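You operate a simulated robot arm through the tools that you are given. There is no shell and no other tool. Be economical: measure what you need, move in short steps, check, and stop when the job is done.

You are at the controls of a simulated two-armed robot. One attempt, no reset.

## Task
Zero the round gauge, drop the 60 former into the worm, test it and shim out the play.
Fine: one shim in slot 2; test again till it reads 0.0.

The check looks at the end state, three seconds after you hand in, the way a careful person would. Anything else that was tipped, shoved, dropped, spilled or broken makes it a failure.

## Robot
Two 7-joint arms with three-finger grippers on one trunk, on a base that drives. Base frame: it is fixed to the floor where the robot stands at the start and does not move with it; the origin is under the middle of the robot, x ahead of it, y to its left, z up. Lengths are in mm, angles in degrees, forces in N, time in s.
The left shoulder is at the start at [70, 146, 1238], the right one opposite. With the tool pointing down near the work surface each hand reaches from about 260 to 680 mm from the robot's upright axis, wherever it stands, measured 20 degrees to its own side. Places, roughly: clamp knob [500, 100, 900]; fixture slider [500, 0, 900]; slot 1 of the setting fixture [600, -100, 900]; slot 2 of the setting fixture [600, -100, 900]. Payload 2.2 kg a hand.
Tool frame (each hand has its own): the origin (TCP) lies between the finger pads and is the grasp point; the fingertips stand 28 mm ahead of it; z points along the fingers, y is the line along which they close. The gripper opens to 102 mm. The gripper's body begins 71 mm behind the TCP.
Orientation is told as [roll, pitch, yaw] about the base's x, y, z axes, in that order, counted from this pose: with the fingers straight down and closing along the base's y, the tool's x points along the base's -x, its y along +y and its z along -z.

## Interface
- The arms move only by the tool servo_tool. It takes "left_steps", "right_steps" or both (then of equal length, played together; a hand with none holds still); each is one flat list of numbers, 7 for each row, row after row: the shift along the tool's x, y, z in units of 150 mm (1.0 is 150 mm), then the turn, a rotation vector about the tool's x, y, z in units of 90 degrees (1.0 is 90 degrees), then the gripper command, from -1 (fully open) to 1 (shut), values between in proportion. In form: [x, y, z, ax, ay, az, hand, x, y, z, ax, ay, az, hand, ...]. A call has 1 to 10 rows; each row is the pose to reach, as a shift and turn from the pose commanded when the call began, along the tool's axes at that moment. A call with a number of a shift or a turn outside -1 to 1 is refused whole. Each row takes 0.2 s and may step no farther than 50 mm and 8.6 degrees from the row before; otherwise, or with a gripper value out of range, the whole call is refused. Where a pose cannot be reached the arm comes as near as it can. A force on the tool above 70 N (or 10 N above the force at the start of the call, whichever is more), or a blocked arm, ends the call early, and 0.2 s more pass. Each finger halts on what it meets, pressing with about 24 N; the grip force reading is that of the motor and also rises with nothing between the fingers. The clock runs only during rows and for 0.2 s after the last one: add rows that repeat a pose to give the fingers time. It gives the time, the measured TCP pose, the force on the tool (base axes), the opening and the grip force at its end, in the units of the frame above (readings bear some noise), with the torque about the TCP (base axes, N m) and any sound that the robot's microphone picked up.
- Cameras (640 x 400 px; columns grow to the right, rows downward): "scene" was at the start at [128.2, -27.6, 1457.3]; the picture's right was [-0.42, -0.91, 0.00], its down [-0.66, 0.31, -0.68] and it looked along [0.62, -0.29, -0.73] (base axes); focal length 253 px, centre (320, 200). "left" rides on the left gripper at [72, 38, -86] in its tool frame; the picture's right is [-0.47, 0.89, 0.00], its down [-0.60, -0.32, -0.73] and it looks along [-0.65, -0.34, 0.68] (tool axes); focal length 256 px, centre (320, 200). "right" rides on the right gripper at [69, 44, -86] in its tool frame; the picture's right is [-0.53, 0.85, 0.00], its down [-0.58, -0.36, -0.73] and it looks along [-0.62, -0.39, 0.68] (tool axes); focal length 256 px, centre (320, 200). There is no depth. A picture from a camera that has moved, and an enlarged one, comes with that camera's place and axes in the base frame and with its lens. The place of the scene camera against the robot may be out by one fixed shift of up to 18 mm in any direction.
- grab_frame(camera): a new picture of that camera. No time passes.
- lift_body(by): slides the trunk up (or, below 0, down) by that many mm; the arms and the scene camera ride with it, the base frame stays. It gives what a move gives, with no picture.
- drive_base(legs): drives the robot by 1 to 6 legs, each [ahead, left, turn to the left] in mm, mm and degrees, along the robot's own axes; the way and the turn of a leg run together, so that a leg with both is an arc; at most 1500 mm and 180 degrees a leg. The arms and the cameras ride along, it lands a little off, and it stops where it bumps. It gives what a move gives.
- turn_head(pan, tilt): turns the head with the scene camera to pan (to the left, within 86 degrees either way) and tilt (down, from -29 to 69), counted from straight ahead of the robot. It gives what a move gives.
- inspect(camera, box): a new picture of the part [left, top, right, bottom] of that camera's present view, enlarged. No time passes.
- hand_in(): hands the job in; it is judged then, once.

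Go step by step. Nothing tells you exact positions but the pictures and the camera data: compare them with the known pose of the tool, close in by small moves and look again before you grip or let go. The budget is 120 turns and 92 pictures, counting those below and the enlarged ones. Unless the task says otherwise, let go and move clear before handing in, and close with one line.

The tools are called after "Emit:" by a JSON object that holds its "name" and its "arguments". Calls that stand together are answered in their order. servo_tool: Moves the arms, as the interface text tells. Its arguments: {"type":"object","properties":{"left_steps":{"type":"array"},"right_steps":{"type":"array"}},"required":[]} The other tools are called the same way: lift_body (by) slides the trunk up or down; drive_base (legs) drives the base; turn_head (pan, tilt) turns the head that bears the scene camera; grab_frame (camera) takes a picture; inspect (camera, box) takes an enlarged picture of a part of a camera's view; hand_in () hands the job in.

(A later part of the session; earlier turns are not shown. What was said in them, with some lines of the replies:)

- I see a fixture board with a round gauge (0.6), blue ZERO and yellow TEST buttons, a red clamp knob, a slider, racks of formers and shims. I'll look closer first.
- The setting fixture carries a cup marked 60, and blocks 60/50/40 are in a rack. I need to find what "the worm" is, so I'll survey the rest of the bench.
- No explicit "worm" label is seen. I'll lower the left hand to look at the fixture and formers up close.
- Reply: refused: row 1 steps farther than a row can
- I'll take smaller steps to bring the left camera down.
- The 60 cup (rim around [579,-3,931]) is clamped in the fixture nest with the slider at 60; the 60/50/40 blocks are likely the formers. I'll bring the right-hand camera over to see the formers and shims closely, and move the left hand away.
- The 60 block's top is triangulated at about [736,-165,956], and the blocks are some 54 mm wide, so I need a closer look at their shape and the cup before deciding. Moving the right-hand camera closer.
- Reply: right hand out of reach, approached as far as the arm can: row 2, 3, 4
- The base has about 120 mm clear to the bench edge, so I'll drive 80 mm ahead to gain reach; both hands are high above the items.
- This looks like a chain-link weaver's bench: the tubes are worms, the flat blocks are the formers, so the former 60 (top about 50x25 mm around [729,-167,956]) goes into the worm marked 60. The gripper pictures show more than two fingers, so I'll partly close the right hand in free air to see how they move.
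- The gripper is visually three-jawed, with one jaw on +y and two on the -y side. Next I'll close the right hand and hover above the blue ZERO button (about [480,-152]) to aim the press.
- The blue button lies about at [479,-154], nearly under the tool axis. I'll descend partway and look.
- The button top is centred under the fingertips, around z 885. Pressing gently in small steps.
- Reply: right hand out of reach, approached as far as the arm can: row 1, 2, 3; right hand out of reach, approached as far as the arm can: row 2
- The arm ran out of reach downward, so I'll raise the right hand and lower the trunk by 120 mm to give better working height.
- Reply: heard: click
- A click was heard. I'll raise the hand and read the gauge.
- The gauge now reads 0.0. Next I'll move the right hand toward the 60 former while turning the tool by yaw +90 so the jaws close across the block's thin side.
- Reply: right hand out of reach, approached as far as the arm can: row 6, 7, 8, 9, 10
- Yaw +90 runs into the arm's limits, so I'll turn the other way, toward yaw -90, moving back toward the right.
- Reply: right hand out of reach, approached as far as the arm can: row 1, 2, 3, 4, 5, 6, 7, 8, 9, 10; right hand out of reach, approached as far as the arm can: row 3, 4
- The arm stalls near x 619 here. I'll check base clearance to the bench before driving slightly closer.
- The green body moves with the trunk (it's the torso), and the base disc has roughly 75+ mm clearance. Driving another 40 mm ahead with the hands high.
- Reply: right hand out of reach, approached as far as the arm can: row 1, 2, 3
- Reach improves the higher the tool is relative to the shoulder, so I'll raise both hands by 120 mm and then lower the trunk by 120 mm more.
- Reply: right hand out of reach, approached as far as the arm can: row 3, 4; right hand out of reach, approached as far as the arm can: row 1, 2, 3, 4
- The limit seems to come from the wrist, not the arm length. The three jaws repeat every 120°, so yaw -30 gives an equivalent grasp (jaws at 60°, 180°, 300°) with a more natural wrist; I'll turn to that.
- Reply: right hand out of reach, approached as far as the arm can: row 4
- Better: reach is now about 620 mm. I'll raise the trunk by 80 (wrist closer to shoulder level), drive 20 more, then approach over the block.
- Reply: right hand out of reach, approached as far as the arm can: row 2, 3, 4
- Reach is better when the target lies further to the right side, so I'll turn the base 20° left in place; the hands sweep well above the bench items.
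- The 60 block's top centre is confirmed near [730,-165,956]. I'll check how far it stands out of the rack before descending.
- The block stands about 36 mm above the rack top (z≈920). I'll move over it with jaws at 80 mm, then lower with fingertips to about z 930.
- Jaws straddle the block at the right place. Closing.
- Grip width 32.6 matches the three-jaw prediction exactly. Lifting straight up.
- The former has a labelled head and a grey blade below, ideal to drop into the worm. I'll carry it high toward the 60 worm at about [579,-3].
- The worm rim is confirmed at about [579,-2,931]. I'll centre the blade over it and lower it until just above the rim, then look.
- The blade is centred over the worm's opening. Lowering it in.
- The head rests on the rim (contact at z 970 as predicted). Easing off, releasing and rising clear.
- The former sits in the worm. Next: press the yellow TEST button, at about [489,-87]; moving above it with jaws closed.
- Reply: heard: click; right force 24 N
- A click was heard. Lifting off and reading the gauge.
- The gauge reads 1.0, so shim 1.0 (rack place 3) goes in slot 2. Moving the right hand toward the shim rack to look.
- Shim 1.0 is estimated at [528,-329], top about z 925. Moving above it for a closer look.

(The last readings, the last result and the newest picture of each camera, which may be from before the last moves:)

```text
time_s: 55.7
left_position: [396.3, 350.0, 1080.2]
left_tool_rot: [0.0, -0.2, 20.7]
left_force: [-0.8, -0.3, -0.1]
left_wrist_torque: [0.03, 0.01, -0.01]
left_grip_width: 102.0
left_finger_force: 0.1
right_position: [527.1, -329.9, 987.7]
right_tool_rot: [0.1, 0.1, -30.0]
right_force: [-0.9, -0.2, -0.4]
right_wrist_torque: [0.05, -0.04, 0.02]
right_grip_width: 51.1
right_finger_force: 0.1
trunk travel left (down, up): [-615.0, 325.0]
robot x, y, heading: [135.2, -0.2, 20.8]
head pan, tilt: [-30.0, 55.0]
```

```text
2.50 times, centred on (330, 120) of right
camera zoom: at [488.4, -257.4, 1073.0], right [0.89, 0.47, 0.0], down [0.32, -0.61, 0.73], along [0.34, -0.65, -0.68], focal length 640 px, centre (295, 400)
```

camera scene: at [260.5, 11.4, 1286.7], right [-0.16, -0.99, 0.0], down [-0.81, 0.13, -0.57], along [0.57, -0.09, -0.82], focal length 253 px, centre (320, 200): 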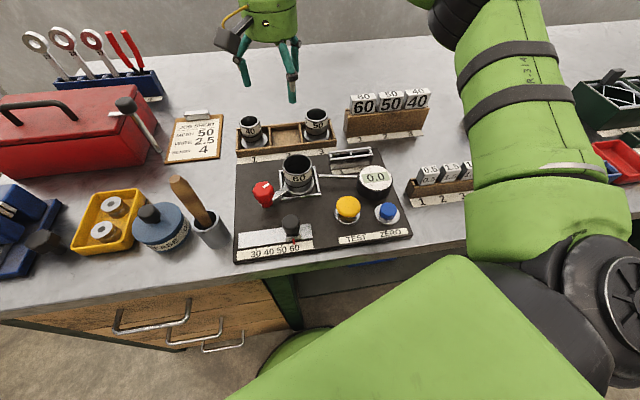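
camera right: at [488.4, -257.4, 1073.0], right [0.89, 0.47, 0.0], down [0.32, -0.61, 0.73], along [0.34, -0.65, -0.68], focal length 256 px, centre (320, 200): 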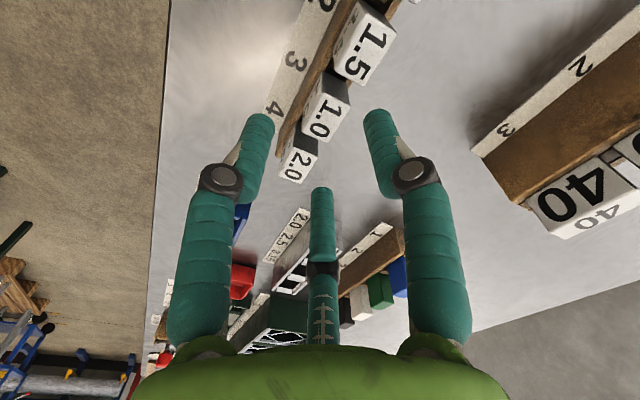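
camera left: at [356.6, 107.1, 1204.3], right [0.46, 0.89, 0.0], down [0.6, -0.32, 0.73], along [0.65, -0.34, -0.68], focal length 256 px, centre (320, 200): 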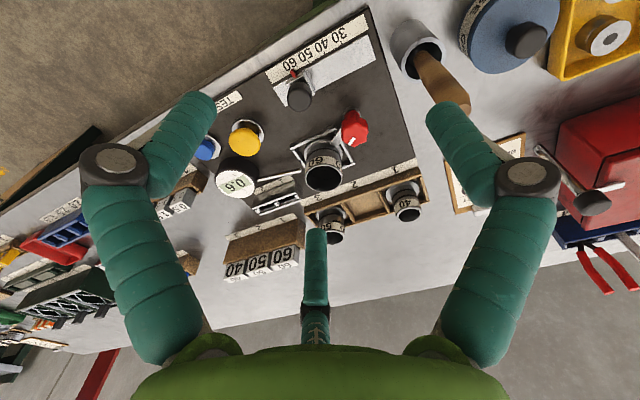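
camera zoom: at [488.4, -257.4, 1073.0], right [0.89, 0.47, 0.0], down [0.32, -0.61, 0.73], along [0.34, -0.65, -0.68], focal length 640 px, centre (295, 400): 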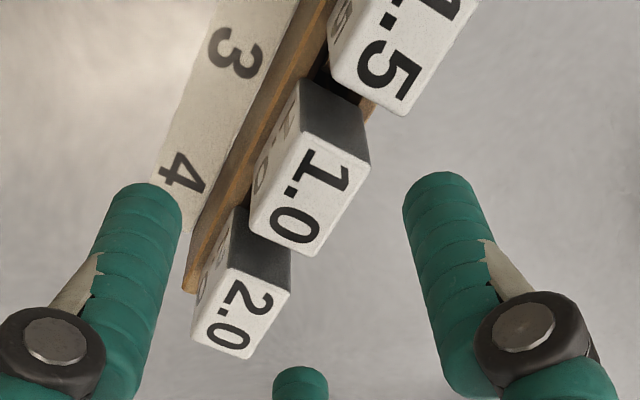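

Emit:
{"name": "servo_tool", "arguments": {"right_steps": [-0.045, 0.021, 0, 0, 0, 0, 0.22, -0.045, 0.021, 0.15, 0, 0, 0, 0.22, -0.045, 0.021, 0.28, 0, 0, 0, 0.22]}}

Emit:
{"name": "inspect", "arguments": {"camera": "right", "box": [230, 40, 410, 200]}}

Emit:
{"name": "inspect", "arguments": {"camera": "scene", "box": [390, 130, 510, 220]}}

```text
time_s: 56.5
left_position: [395.5, 350.8, 1081.4]
left_tool_rot: [0.0, -0.1, 20.6]
left_force: [0.2, -0.8, -1.0]
left_wrist_torque: [-0.01, -0.01, 0.04]
left_grip_width: 102.1
left_finger_force: 0.1
right_position: [536.7, -330.4, 944.1]
right_tool_rot: [-0.1, 0.1, -30.0]
right_force: [0.2, 0.1, -0.9]
right_wrist_torque: [0.0, 0.01, -0.03]
right_grip_width: 39.8
right_finger_force: 0.2
trunk travel left (down, up): [-615.0, 325.0]
robot x, y, heading: [132.6, -1.9, 20.6]
head pan, tilt: [-30.0, 55.0]
```

```text
2.50 times, centred on (320, 120) of right
camera zoom: at [498.6, -258.0, 1030.4], right [0.89, 0.47, 0.0], down [0.32, -0.6, 0.73], along [0.34, -0.65, -0.68], focal length 640 px, centre (320, 400)
```

zoom: 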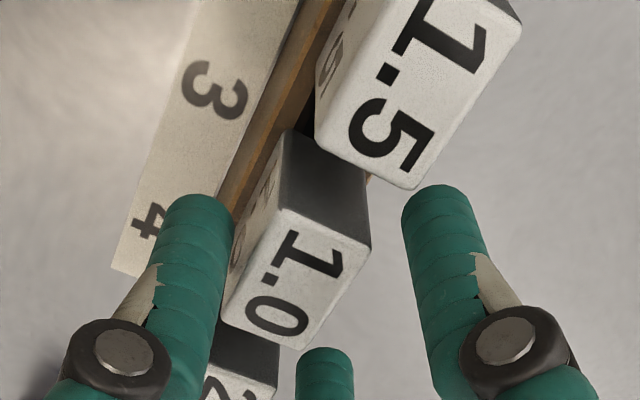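

```text
4.44 times, centred on (450, 175) of scene
camera zoom: at [260.7, 11.4, 1286.7], right [-0.16, -0.99, 0.0], down [-0.81, 0.13, -0.57], along [0.57, -0.09, -0.82], focal length 1124 px, centre (-258, 311)
```

zoom: 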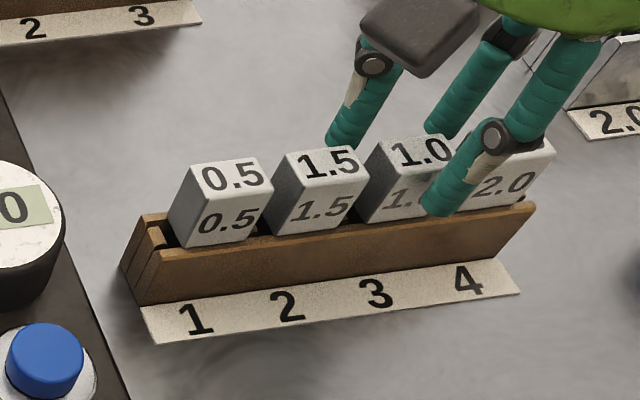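

Shim 1.0 is at [530.6,-329.6,925], protruding about 21 mm. A small correction down and back, then close.

Emit:
{"name": "servo_tool", "arguments": {"right_steps": [0.015, -0.008, 0.03, 0, 0, 0, 0.22, 0.015, -0.008, 0.047, 0, 0, 0, 0.22]}}

Emit:
{"name": "servo_tool", "arguments": {"right_steps": [0, 0, 0, 0, 0, 0, 0.6, 0, 0, 0, 0, 0, 0, 1, 0, 0, 0, 0, 0, 0, 1]}}

Emit:
{"name": "inspect", "arguments": {"camera": "right", "box": [230, 40, 410, 200]}}

```text
time_s: 57.1
left_position: [396.4, 350.4, 1080.6]
left_tool_rot: [0.0, -0.1, 20.7]
left_force: [-0.4, 0.4, 0.8]
left_wrist_torque: [0.03, 0.01, -0.02]
left_grip_width: 102.0
left_finger_force: 0.0
right_position: [535.2, -329.0, 938.4]
right_tool_rot: [0.0, 0.2, -29.9]
right_force: [0.2, -0.2, 0.0]
right_wrist_torque: [-0.01, 0.0, -0.02]
right_grip_width: 39.9
right_finger_force: 0.0
trunk travel left (down, up): [-615.0, 325.0]
robot x, y, heading: [140.2, 0.8, 20.9]
head pan, tilt: [-30.0, 55.0]
```

```text
time_s: 57.9
left_position: [395.9, 351.3, 1080.0]
left_tool_rot: [0.1, -0.1, 20.7]
left_force: [0.1, -0.1, -0.6]
left_wrist_torque: [0.01, 0.01, 0.01]
left_grip_width: 101.9
left_finger_force: 0.0
right_position: [534.9, -328.3, 937.7]
right_tool_rot: [0.1, 0.1, -30.0]
right_force: [-0.3, -0.8, 0.1]
right_wrist_torque: [0.02, 0.0, 0.03]
right_grip_width: 28.2
right_finger_force: 24.7
trunk travel left (down, up): [-615.0, 325.0]
robot x, y, heading: [135.1, -1.5, 20.6]
head pan, tilt: [-30.0, 55.0]
```

```text
2.50 times, centred on (320, 120) of right
camera zoom: at [496.2, -256.1, 1024.0], right [0.89, 0.46, 0.0], down [0.32, -0.6, 0.73], along [0.34, -0.65, -0.68], focal length 640 px, centre (320, 400)
```

zoom: 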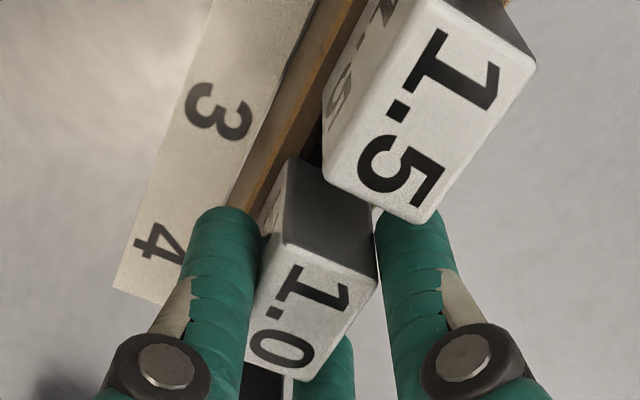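

Gripped (width 28.2, about a 21 mm thick head). Lifting and looking at the slots.

Emit:
{"name": "servo_tool", "arguments": {"right_steps": [0, 0, -0.1, 0, 0, 0, 1, 0, 0, -0.25, 0, 0, 0, 1, 0, 0, -0.45, 0, 0, 0, 1, 0, 0, -0.65, 0, 0, 0, 1]}}

Emit:
{"name": "inspect", "arguments": {"camera": "scene", "box": [310, 90, 510, 220]}}

```text
time_s: 58.9
left_position: [395.7, 351.1, 1079.5]
left_tool_rot: [0.1, 0.0, 20.7]
left_force: [0.3, -0.3, 0.0]
left_wrist_torque: [0.02, 0.05, -0.01]
left_grip_width: 102.0
left_finger_force: 0.0
right_position: [536.0, -327.1, 1032.6]
right_tool_rot: [0.0, 0.1, -30.0]
right_force: [0.0, -0.1, -0.3]
right_wrist_torque: [-0.01, 0.02, 0.03]
right_grip_width: 28.0
right_finger_force: 24.4
trunk travel left (down, up): [-615.0, 325.0]
robot x, y, heading: [136.7, 0.5, 20.7]
head pan, tilt: [-30.0, 55.0]
```

```text
3.08 times, centred on (410, 155) of scene
camera zoom: at [260.5, 11.7, 1286.7], right [-0.16, -0.99, 0.0], down [-0.81, 0.13, -0.57], along [0.57, -0.09, -0.82], focal length 778 px, centre (43, 338)
```

zoom: 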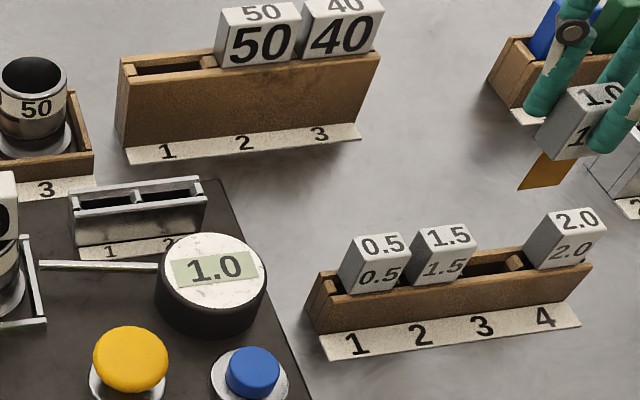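

The shim has a brass blade under its head. Slot 2 is estimated near [618,-137]; carrying the shim there at height.

Emit:
{"name": "servo_tool", "arguments": {"right_steps": [0.015, 0.2, 0, 0, 0, 0, 1, 0.03, 0.4, 0, 0, 0, 0, 1, 0.045, 0.6, 0, 0, 0, 0, 1, 0.06, 0.8, 0, 0, 0, 0, 1, 0.075, 0.98, 0, 0, 0, 0, 1]}}

Emit:
{"name": "servo_tool", "arguments": {"right_steps": [0.025, 0.12, 0, 0, 0, 0, 1, 0.05, 0.26, 0, 0, 0, 0, 1]}}

Emit:
{"name": "grab_frame", "arguments": {"camera": "right"}}

Emit:
{"name": "inspect", "arguments": {"camera": "scene", "box": [290, 80, 450, 220]}}

```text
time_s: 60.1
left_position: [397.4, 352.0, 1079.0]
left_tool_rot: [-0.1, 0.1, 20.7]
left_force: [0.2, 0.8, 0.8]
left_wrist_torque: [-0.03, 0.02, -0.01]
left_grip_width: 102.0
left_finger_force: 0.0
right_position: [600.3, -195.0, 1035.9]
right_tool_rot: [0.0, 0.1, -30.0]
right_force: [0.3, 1.0, -0.4]
right_wrist_torque: [-0.03, -0.02, -0.01]
right_grip_width: 28.0
right_finger_force: 24.7
trunk travel left (down, up): [-615.0, 325.0]
robot x, y, heading: [136.5, -2.5, 20.6]
head pan, tilt: [-30.0, 55.0]
```

```text
time_s: 60.7
left_position: [397.3, 352.5, 1079.7]
left_tool_rot: [-0.1, 0.1, 20.7]
left_force: [-0.5, 1.0, 0.1]
left_wrist_torque: [0.0, -0.01, -0.02]
left_grip_width: 101.8
left_finger_force: 0.0
right_position: [611.6, -156.3, 1035.5]
right_tool_rot: [0.1, 0.2, -29.9]
right_force: [-1.0, -0.1, 0.1]
right_wrist_torque: [0.03, 0.02, -0.03]
right_grip_width: 27.8
right_finger_force: 23.2
trunk travel left (down, up): [-615.0, 325.0]
robot x, y, heading: [133.4, 0.8, 20.8]
head pan, tilt: [-30.0, 55.0]
```

```text
25 pictures are left
camera right: at [574.0, -84.0, 1122.3], right [0.89, 0.46, 0.0], down [0.32, -0.6, 0.73], along [0.34, -0.65, -0.68], focal length 256 px, centre (320, 200)
```

right: 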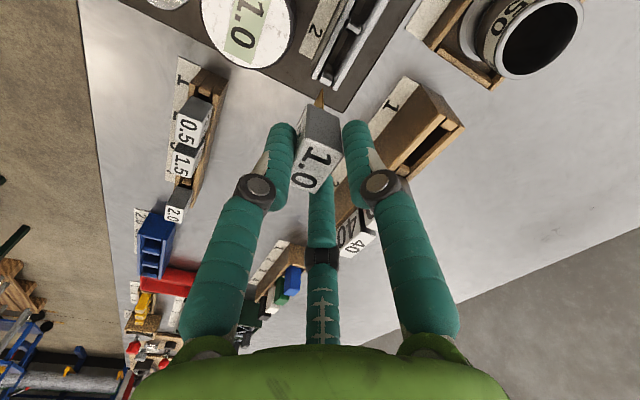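

```text
2.86 times, centred on (370, 150) of scene
camera zoom: at [260.9, 12.7, 1286.6], right [-0.16, -0.99, 0.0], down [-0.81, 0.13, -0.57], along [0.57, -0.09, -0.82], focal length 723 px, centre (177, 343)
```

zoom: 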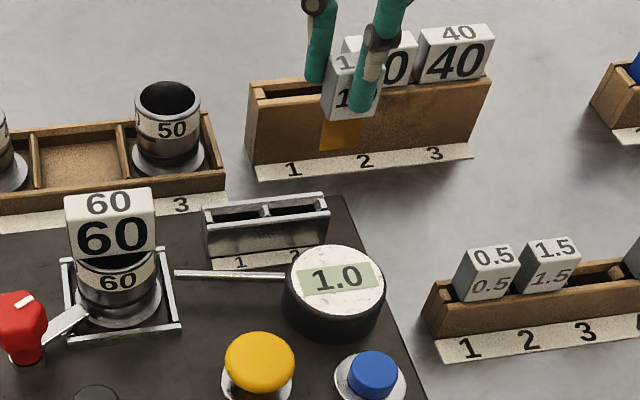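

Emit:
{"name": "inspect", "arguments": {"camera": "right", "box": [270, 0, 430, 130]}}

```text
3.08 times, centred on (350, 65) of right
camera zoom: at [574.0, -84.0, 1122.3], right [0.89, 0.46, 0.0], down [0.32, -0.6, 0.73], along [0.34, -0.65, -0.68], focal length 788 px, centre (228, 615)
```

zoom: 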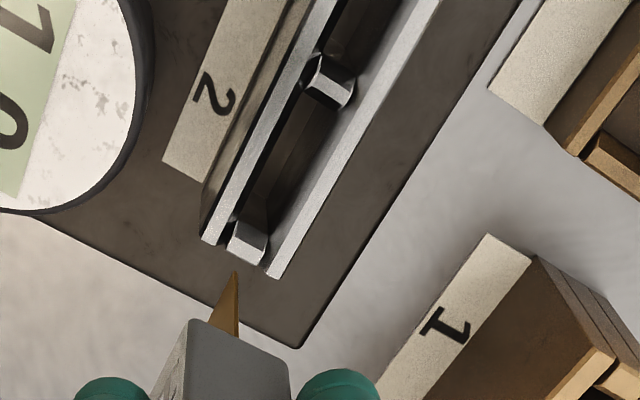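

Slot 2's mouth triangulates to [617.8,-137.1,905.5]. Aligning the shim (centre sits at TCP −3.5, −1.3) and lowering until the blade is just above the slot.

Emit:
{"name": "servo_tool", "arguments": {"right_steps": [0.012, 0.151, 0, 0, 0, 0, 1, 0.012, 0.151, 0.12, 0, 0, 0, 1, 0.012, 0.151, 0.26, 0, 0, 0, 1]}}

Emit:
{"name": "inspect", "arguments": {"camera": "right", "box": [250, 10, 410, 150]}}

Emit:
{"name": "inspect", "arguments": {"camera": "scene", "box": [310, 100, 430, 210]}}

```text
time_s: 61.5
left_position: [397.2, 349.9, 1080.3]
left_tool_rot: [0.0, -0.1, 20.7]
left_force: [0.4, 0.8, -0.6]
left_wrist_torque: [0.0, 0.01, 0.03]
left_grip_width: 102.2
left_finger_force: 0.0
right_position: [621.1, -136.4, 997.6]
right_tool_rot: [0.1, 0.1, -29.9]
right_force: [-0.2, 0.4, 0.2]
right_wrist_torque: [0.0, -0.03, 0.05]
right_grip_width: 28.3
right_finger_force: 24.0
trunk travel left (down, up): [-615.0, 325.0]
robot x, y, heading: [138.1, 0.4, 20.5]
head pan, tilt: [-30.0, 55.0]
```

```text
2.86 times, centred on (330, 80) of right
camera zoom: at [583.0, -62.9, 1083.0], right [0.89, 0.47, 0.0], down [0.32, -0.61, 0.73], along [0.34, -0.65, -0.68], focal length 731 px, centre (291, 543)
```

zoom: 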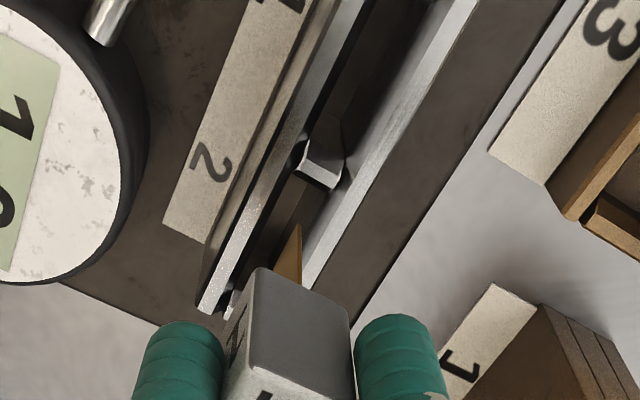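

```text
3.64 times, centred on (370, 155) of scene
camera zoom: at [260.9, 11.1, 1286.7], right [-0.16, -0.99, 0.0], down [-0.81, 0.13, -0.57], along [0.57, -0.09, -0.82], focal length 920 px, centre (138, 364)
```

zoom: 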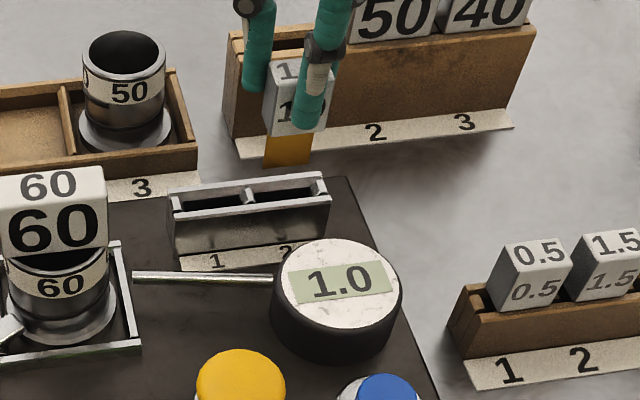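

The blade is lined up with slot 2. Lowering gently.

Emit:
{"name": "servo_tool", "arguments": {"right_steps": [0, 0, 0.06, 0, 0, 0, 1, 0, 0, 0.12, 0, 0, 0, 1, 0, 0, 0.17, 0, 0, 0, 1]}}

Emit:
{"name": "inspect", "arguments": {"camera": "right", "box": [250, 30, 410, 170]}}

Emit:
{"name": "inspect", "arguments": {"camera": "scene", "box": [310, 100, 430, 210]}}

```text
time_s: 62.3
left_position: [395.9, 350.4, 1080.1]
left_tool_rot: [0.0, -0.1, 20.7]
left_force: [-0.6, 0.3, -0.5]
left_wrist_torque: [-0.03, 0.01, 0.03]
left_grip_width: 102.1
left_finger_force: 0.0
right_position: [620.8, -136.4, 971.0]
right_tool_rot: [0.0, 0.1, -30.0]
right_force: [-0.3, 0.5, -0.8]
right_wrist_torque: [0.02, 0.0, 0.01]
right_grip_width: 28.0
right_finger_force: 23.7
trunk travel left (down, up): [-615.0, 325.0]
robot x, y, heading: [136.1, -3.0, 20.7]
head pan, tilt: [-30.0, 55.0]
```

```text
2.86 times, centred on (330, 100) of right
camera zoom: at [583.0, -63.2, 1057.4], right [0.89, 0.46, 0.0], down [0.32, -0.61, 0.73], along [0.34, -0.65, -0.68], focal length 731 px, centre (291, 486)
```

zoom: 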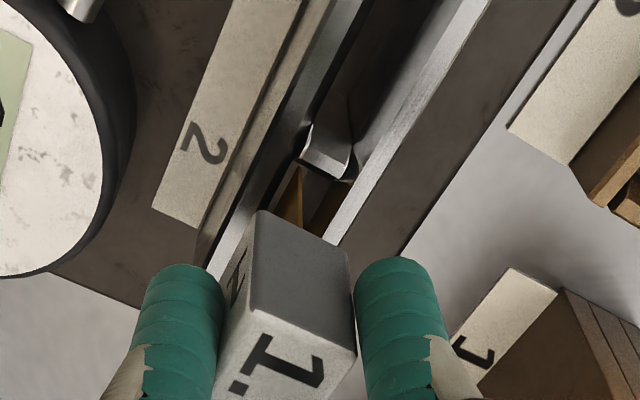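

```text
3.64 times, centred on (370, 155) of scene
camera zoom: at [260.5, 11.3, 1286.7], right [-0.16, -0.99, 0.0], down [-0.81, 0.13, -0.57], along [0.57, -0.09, -0.82], focal length 920 px, centre (138, 364)
```

zoom: 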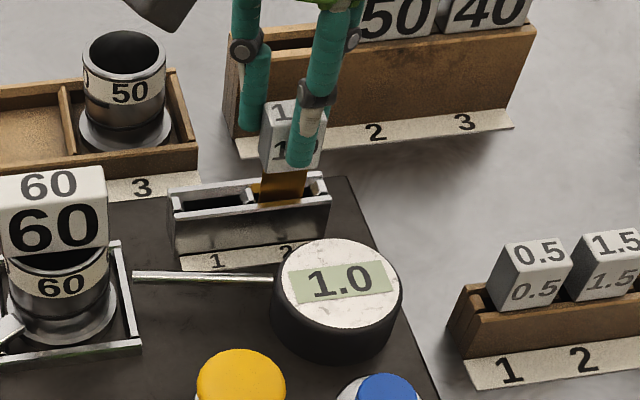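

The blade is entering slot 2. Continuing down to seat the head.

Emit:
{"name": "servo_tool", "arguments": {"right_steps": [0, -0.005, 0.07, 0, 0, 0, 1, 0, -0.005, 0.14, 0, 0, 0, 1, 0, -0.005, 0.175, 0, 0, 0, 1]}}

Emit:
{"name": "servo_tool", "arguments": {"right_steps": [0, 0, 0.013, 0, 0, 0, 1, 0, 0, 0.026, 0, 0, 0, 1, 0, 0, 0.039, 0, 0, 0, 1]}}

Emit:
{"name": "inspect", "arguments": {"camera": "scene", "box": [310, 100, 430, 210]}}

```text
time_s: 63.1
left_position: [397.2, 351.2, 1079.5]
left_tool_rot: [0.0, -0.1, 20.8]
left_force: [0.3, -0.4, -0.8]
left_wrist_torque: [0.01, 0.0, 0.01]
left_grip_width: 102.0
left_finger_force: 0.0
right_position: [620.7, -136.2, 945.7]
right_tool_rot: [0.0, 0.2, -30.0]
right_force: [3.0, 0.0, -0.2]
right_wrist_torque: [0.01, -0.15, 0.01]
right_grip_width: 28.0
right_finger_force: 24.5
trunk travel left (down, up): [-615.0, 325.0]
robot x, y, heading: [132.3, -3.3, 20.7]
head pan, tilt: [-30.0, 55.0]
```

```text
time_s: 63.9
left_position: [393.3, 351.1, 1082.0]
left_tool_rot: [0.0, -0.2, 20.7]
left_force: [0.2, 0.9, -0.9]
left_wrist_torque: [-0.02, -0.04, 0.01]
left_grip_width: 102.0
left_finger_force: 0.0
right_position: [620.4, -136.0, 944.6]
right_tool_rot: [0.4, -0.4, -29.9]
right_force: [9.8, -3.9, 31.6]
right_wrist_torque: [-0.21, -0.16, 0.28]
right_grip_width: 28.6
right_finger_force: 24.6
trunk travel left (down, up): [-615.0, 325.0]
robot x, y, heading: [136.4, -0.2, 20.7]
head pan, tilt: [-30.0, 55.0]
```

```text
3.64 times, centred on (370, 155) of scene
camera zoom: at [258.6, 11.6, 1287.3], right [-0.16, -0.99, 0.0], down [-0.81, 0.13, -0.57], along [0.57, -0.09, -0.82], focal length 920 px, centre (138, 364)
```

zoom: 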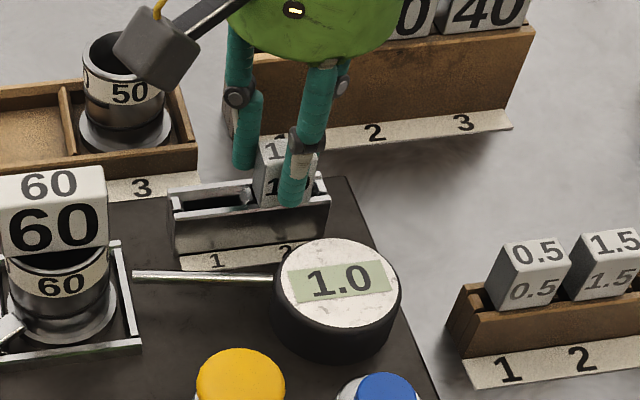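

Emit:
{"name": "inspect", "arguments": {"camera": "right", "box": [240, 60, 400, 200]}}

```text
2.86 times, centred on (320, 130) of right
camera zoom: at [581.8, -62.9, 1029.1], right [0.88, 0.47, 0.01], down [0.31, -0.61, 0.73], along [0.35, -0.64, -0.68], focal length 731 px, centre (320, 400)
```

zoom: 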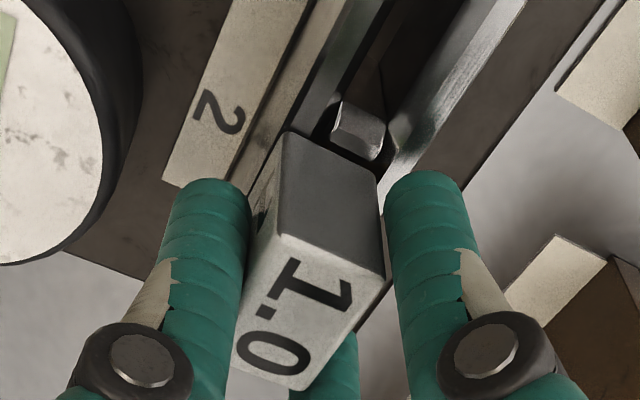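

The head is seated on slot 2's rails (contact at the expected height). I'll ease off, open only slightly because the gauge is near the front jaw, and rise straight up.

Emit:
{"name": "servo_tool", "arguments": {"right_steps": [0, 0, -0.04, 0, 0, 0, 1, 0, 0, -0.04, 0, 0, 0, 0.3, 0, 0, -0.04, 0, 0, 0, 0.25, 0, 0, -0.04, 0, 0, 0, 0.25]}}

Emit:
{"name": "inspect", "arguments": {"camera": "right", "box": [220, 40, 420, 200]}}

```text
time_s: 64.9
left_position: [394.3, 351.6, 1080.1]
left_tool_rot: [0.0, -0.1, 20.8]
left_force: [0.8, 0.9, -0.4]
left_wrist_torque: [0.01, -0.01, -0.03]
left_grip_width: 101.8
left_finger_force: 0.1
right_position: [619.4, -137.1, 944.2]
right_tool_rot: [0.1, 0.2, -29.9]
right_force: [-0.1, 0.5, -0.3]
right_wrist_torque: [0.04, 0.01, 0.01]
right_grip_width: 37.9
right_finger_force: 0.0
trunk travel left (down, up): [-615.0, 325.0]
robot x, y, heading: [138.7, -1.3, 20.8]
head pan, tilt: [-30.0, 55.0]
```

```text
2.50 times, centred on (320, 120) of right
camera zoom: at [581.0, -64.2, 1031.8], right [0.89, 0.46, 0.0], down [0.32, -0.6, 0.73], along [0.34, -0.65, -0.68], focal length 640 px, centre (320, 400)
```

zoom: 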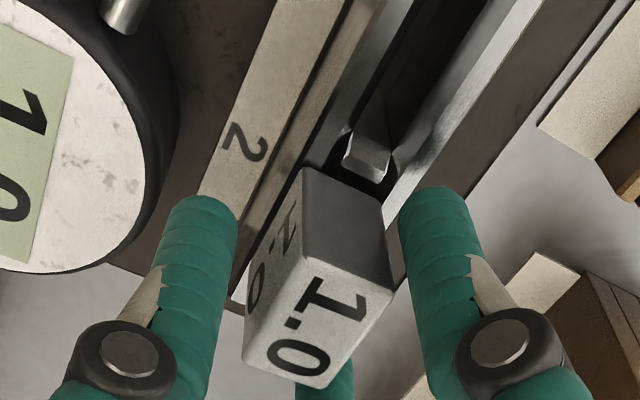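

Released cleanly. Rising and then moving back over the TEST button.

Emit:
{"name": "servo_tool", "arguments": {"right_steps": [0, 0, -0.15, 0, 0, 0, 0.25, 0, 0, -0.35, 0, 0, 0, 0.25, 0, 0, -0.6, 0, 0, 0, 0.25]}}

Emit:
{"name": "inspect", "arguments": {"camera": "scene", "box": [230, 100, 470, 250]}}

```text
time_s: 65.7
left_position: [395.5, 350.9, 1080.4]
left_tool_rot: [-0.1, -0.1, 20.7]
left_force: [-0.2, -0.2, 0.0]
left_wrist_torque: [-0.03, 0.01, 0.0]
left_grip_width: 101.8
left_finger_force: 0.1
right_position: [617.3, -133.7, 1036.1]
right_tool_rot: [0.1, 0.1, -30.1]
right_force: [-0.5, -0.1, 0.0]
right_wrist_torque: [0.01, -0.01, 0.0]
right_grip_width: 38.4
right_finger_force: 0.2
trunk travel left (down, up): [-615.0, 325.0]
robot x, y, heading: [135.3, 3.7, 20.7]
head pan, tilt: [-30.0, 55.0]
```

```text
2.67 times, centred on (350, 175) of scene
camera zoom: at [259.6, 11.8, 1286.8], right [-0.16, -0.99, 0.0], down [-0.81, 0.13, -0.57], along [0.57, -0.09, -0.82], focal length 675 px, centre (240, 267)
```

zoom: 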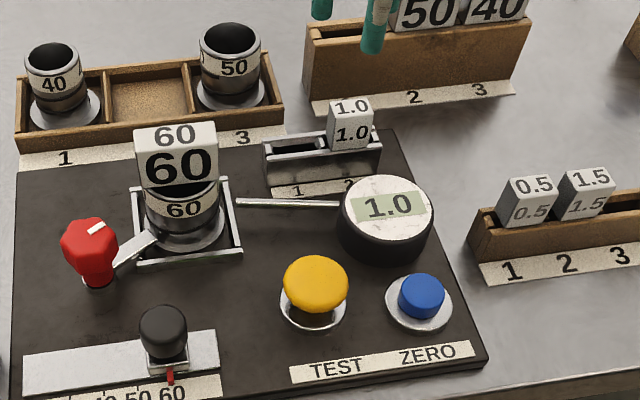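

The 1.0 shim stands in slot 2. Going to the TEST button.

Emit:
{"name": "servo_tool", "arguments": {"right_steps": [0.23, -0.03, 0, 0, 0, 0, 1, 0.46, -0.07, 0, 0, 0, 0, 1, 0.69, -0.1, 0, 0, 0, 0, 1, 0.9, -0.135, 0, 0, 0, 0, 1, 0.9, -0.135, 0.25, 0, 0, 0, 1, 0.9, -0.135, 0.5, 0, 0, 0, 1]}}

Emit:
{"name": "grab_frame", "arguments": {"camera": "right"}}

```text
time_s: 67.1
left_position: [396.7, 350.2, 1080.0]
left_tool_rot: [-0.1, 0.0, 20.7]
left_force: [0.7, -0.3, -0.7]
left_wrist_torque: [-0.02, -0.02, 0.02]
left_grip_width: 102.0
left_finger_force: 0.1
right_position: [493.7, -86.5, 961.0]
right_tool_rot: [0.0, 0.0, -30.0]
right_force: [0.2, 0.6, 0.9]
right_wrist_torque: [0.02, 0.02, 0.01]
right_grip_width: 2.1
right_finger_force: 23.8
trunk travel left (down, up): [-615.0, 325.0]
robot x, y, heading: [133.8, -0.4, 20.5]
head pan, tilt: [-30.0, 55.0]
```

```text
14 pictures are left
camera right: at [455.3, -13.9, 1047.3], right [0.89, 0.46, 0.0], down [0.32, -0.61, 0.73], along [0.34, -0.65, -0.68], focal length 256 px, centre (320, 200)
```

right: 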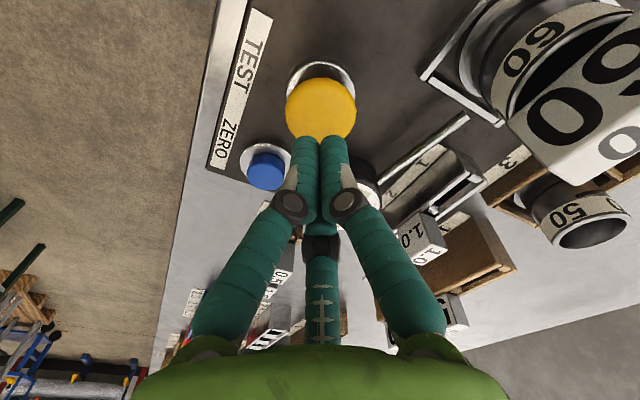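

Emit:
{"name": "servo_tool", "arguments": {"right_steps": [0.026, 0.004, 0.08, 0, 0, 0, 1, 0.026, 0.004, 0.15, 0, 0, 0, 1, 0.026, 0.004, 0.19, 0, 0, 0, 1, 0.026, 0.004, 0.22, 0, 0, 0, 1]}}

Emit:
{"name": "servo_tool", "arguments": {"right_steps": [0, 0, -0.1, 0, 0, 0, 1, 0, 0, -0.4, 0, 0, 0, 1, 0, 0, -0.7, 0, 0, 0, 1]}}

Emit:
{"name": "inspect", "arguments": {"camera": "scene", "box": [240, 110, 470, 250]}}

```text
time_s: 68.1
left_position: [393.9, 351.1, 1081.3]
left_tool_rot: [-0.1, -0.2, 20.7]
left_force: [0.3, -0.8, -0.8]
left_wrist_torque: [0.02, 0.02, -0.01]
left_grip_width: 102.3
left_finger_force: 0.1
right_position: [490.3, -85.2, 929.0]
right_tool_rot: [0.4, -0.1, -30.0]
right_force: [2.9, 1.0, 22.4]
right_wrist_torque: [-0.01, -0.12, 0.0]
right_grip_width: 5.7
right_finger_force: 31.6
trunk travel left (down, up): [-615.0, 325.0]
robot x, y, heading: [138.1, -2.4, 20.8]
head pan, tilt: [-30.0, 55.0]
heard: click
```

```text
time_s: 68.9
left_position: [395.7, 350.2, 1081.6]
left_tool_rot: [-0.1, -0.1, 20.7]
left_force: [0.1, 0.7, -0.8]
left_wrist_torque: [0.01, -0.01, 0.02]
left_grip_width: 101.9
left_finger_force: 0.1
right_position: [490.1, -84.2, 1034.3]
right_tool_rot: [-0.1, 0.1, -29.9]
right_force: [-0.4, -1.0, 0.7]
right_wrist_torque: [0.0, 0.01, 0.0]
right_grip_width: 2.0
right_finger_force: 31.8
trunk travel left (down, up): [-615.0, 325.0]
robot x, y, heading: [139.4, -2.8, 20.8]
head pan, tilt: [-30.0, 55.0]
```

```text
2.78 times, centred on (355, 180) of scene
camera zoom: at [260.0, 11.8, 1286.7], right [-0.16, -0.99, 0.0], down [-0.81, 0.13, -0.57], along [0.57, -0.09, -0.82], focal length 704 px, centre (223, 256)
```

zoom: 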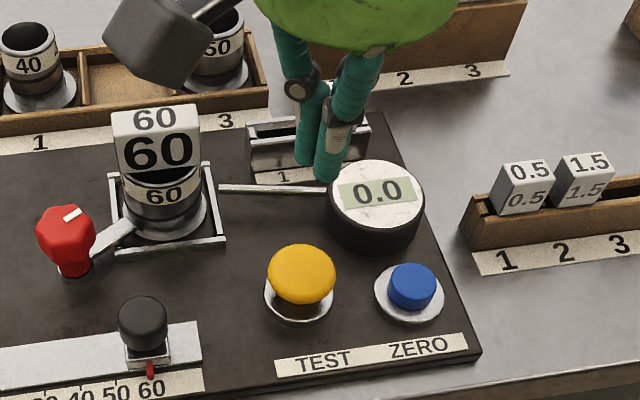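

The gauge now reads 0.0 after the test. I'll move the hand clear and take a final look.

Emit:
{"name": "servo_tool", "arguments": {"right_steps": [0.1, -0.2, -0.15, 0, 0, 0, 1, 0.2, -0.4, -0.3, 0, 0, 0, 1, 0.3, -0.6, -0.45, 0, 0, 0, 0, 0.4, -0.75, -0.55, 0, 0, 0, -0.5]}}

Emit:
{"name": "grab_frame", "arguments": {"camera": "scene"}}

```text
time_s: 69.9
left_position: [395.9, 349.9, 1080.4]
left_tool_rot: [0.0, -0.1, 20.7]
left_force: [0.5, -0.3, -0.4]
left_wrist_torque: [0.01, -0.01, -0.01]
left_grip_width: 102.0
left_finger_force: 0.1
right_position: [380.1, -153.6, 1115.3]
right_tool_rot: [0.0, 0.1, -30.1]
right_force: [-0.1, -0.3, 0.3]
right_wrist_torque: [0.03, -0.04, 0.0]
right_grip_width: 76.5
right_finger_force: 0.0
trunk travel left (down, up): [-615.0, 325.0]
robot x, y, heading: [135.3, 3.6, 20.6]
head pan, tilt: [-30.0, 55.0]
```

```text
12 pictures are left
camera scene: at [259.3, 11.0, 1286.8], right [-0.16, -0.99, 0.0], down [-0.81, 0.13, -0.57], along [0.57, -0.09, -0.82], focal length 253 px, centre (320, 200)
```

scene: 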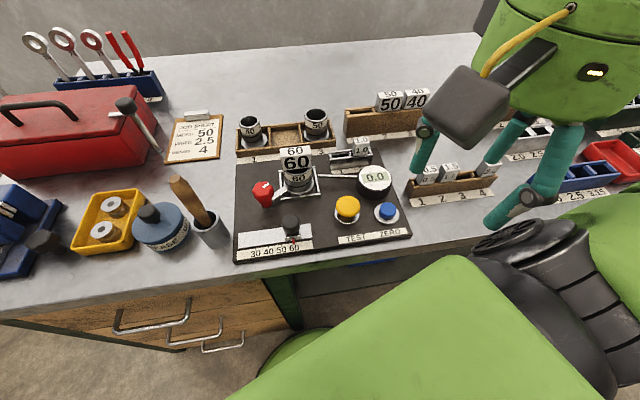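

Everything is in place and undisturbed: the former is in the worm, the 1.0 shim is in slot 2 and the gauge reads 0.0. Handing in.

Emit:
{"name": "hand_in", "arguments": {}}

```text
The job is handed in.
```

The job is done and handed in: I zeroed the gauge and dropped the 60 former into the worm marked 60. The first test read 1.0, so I put the single 1.0 shim in slot 2, and the second test read 0.0.
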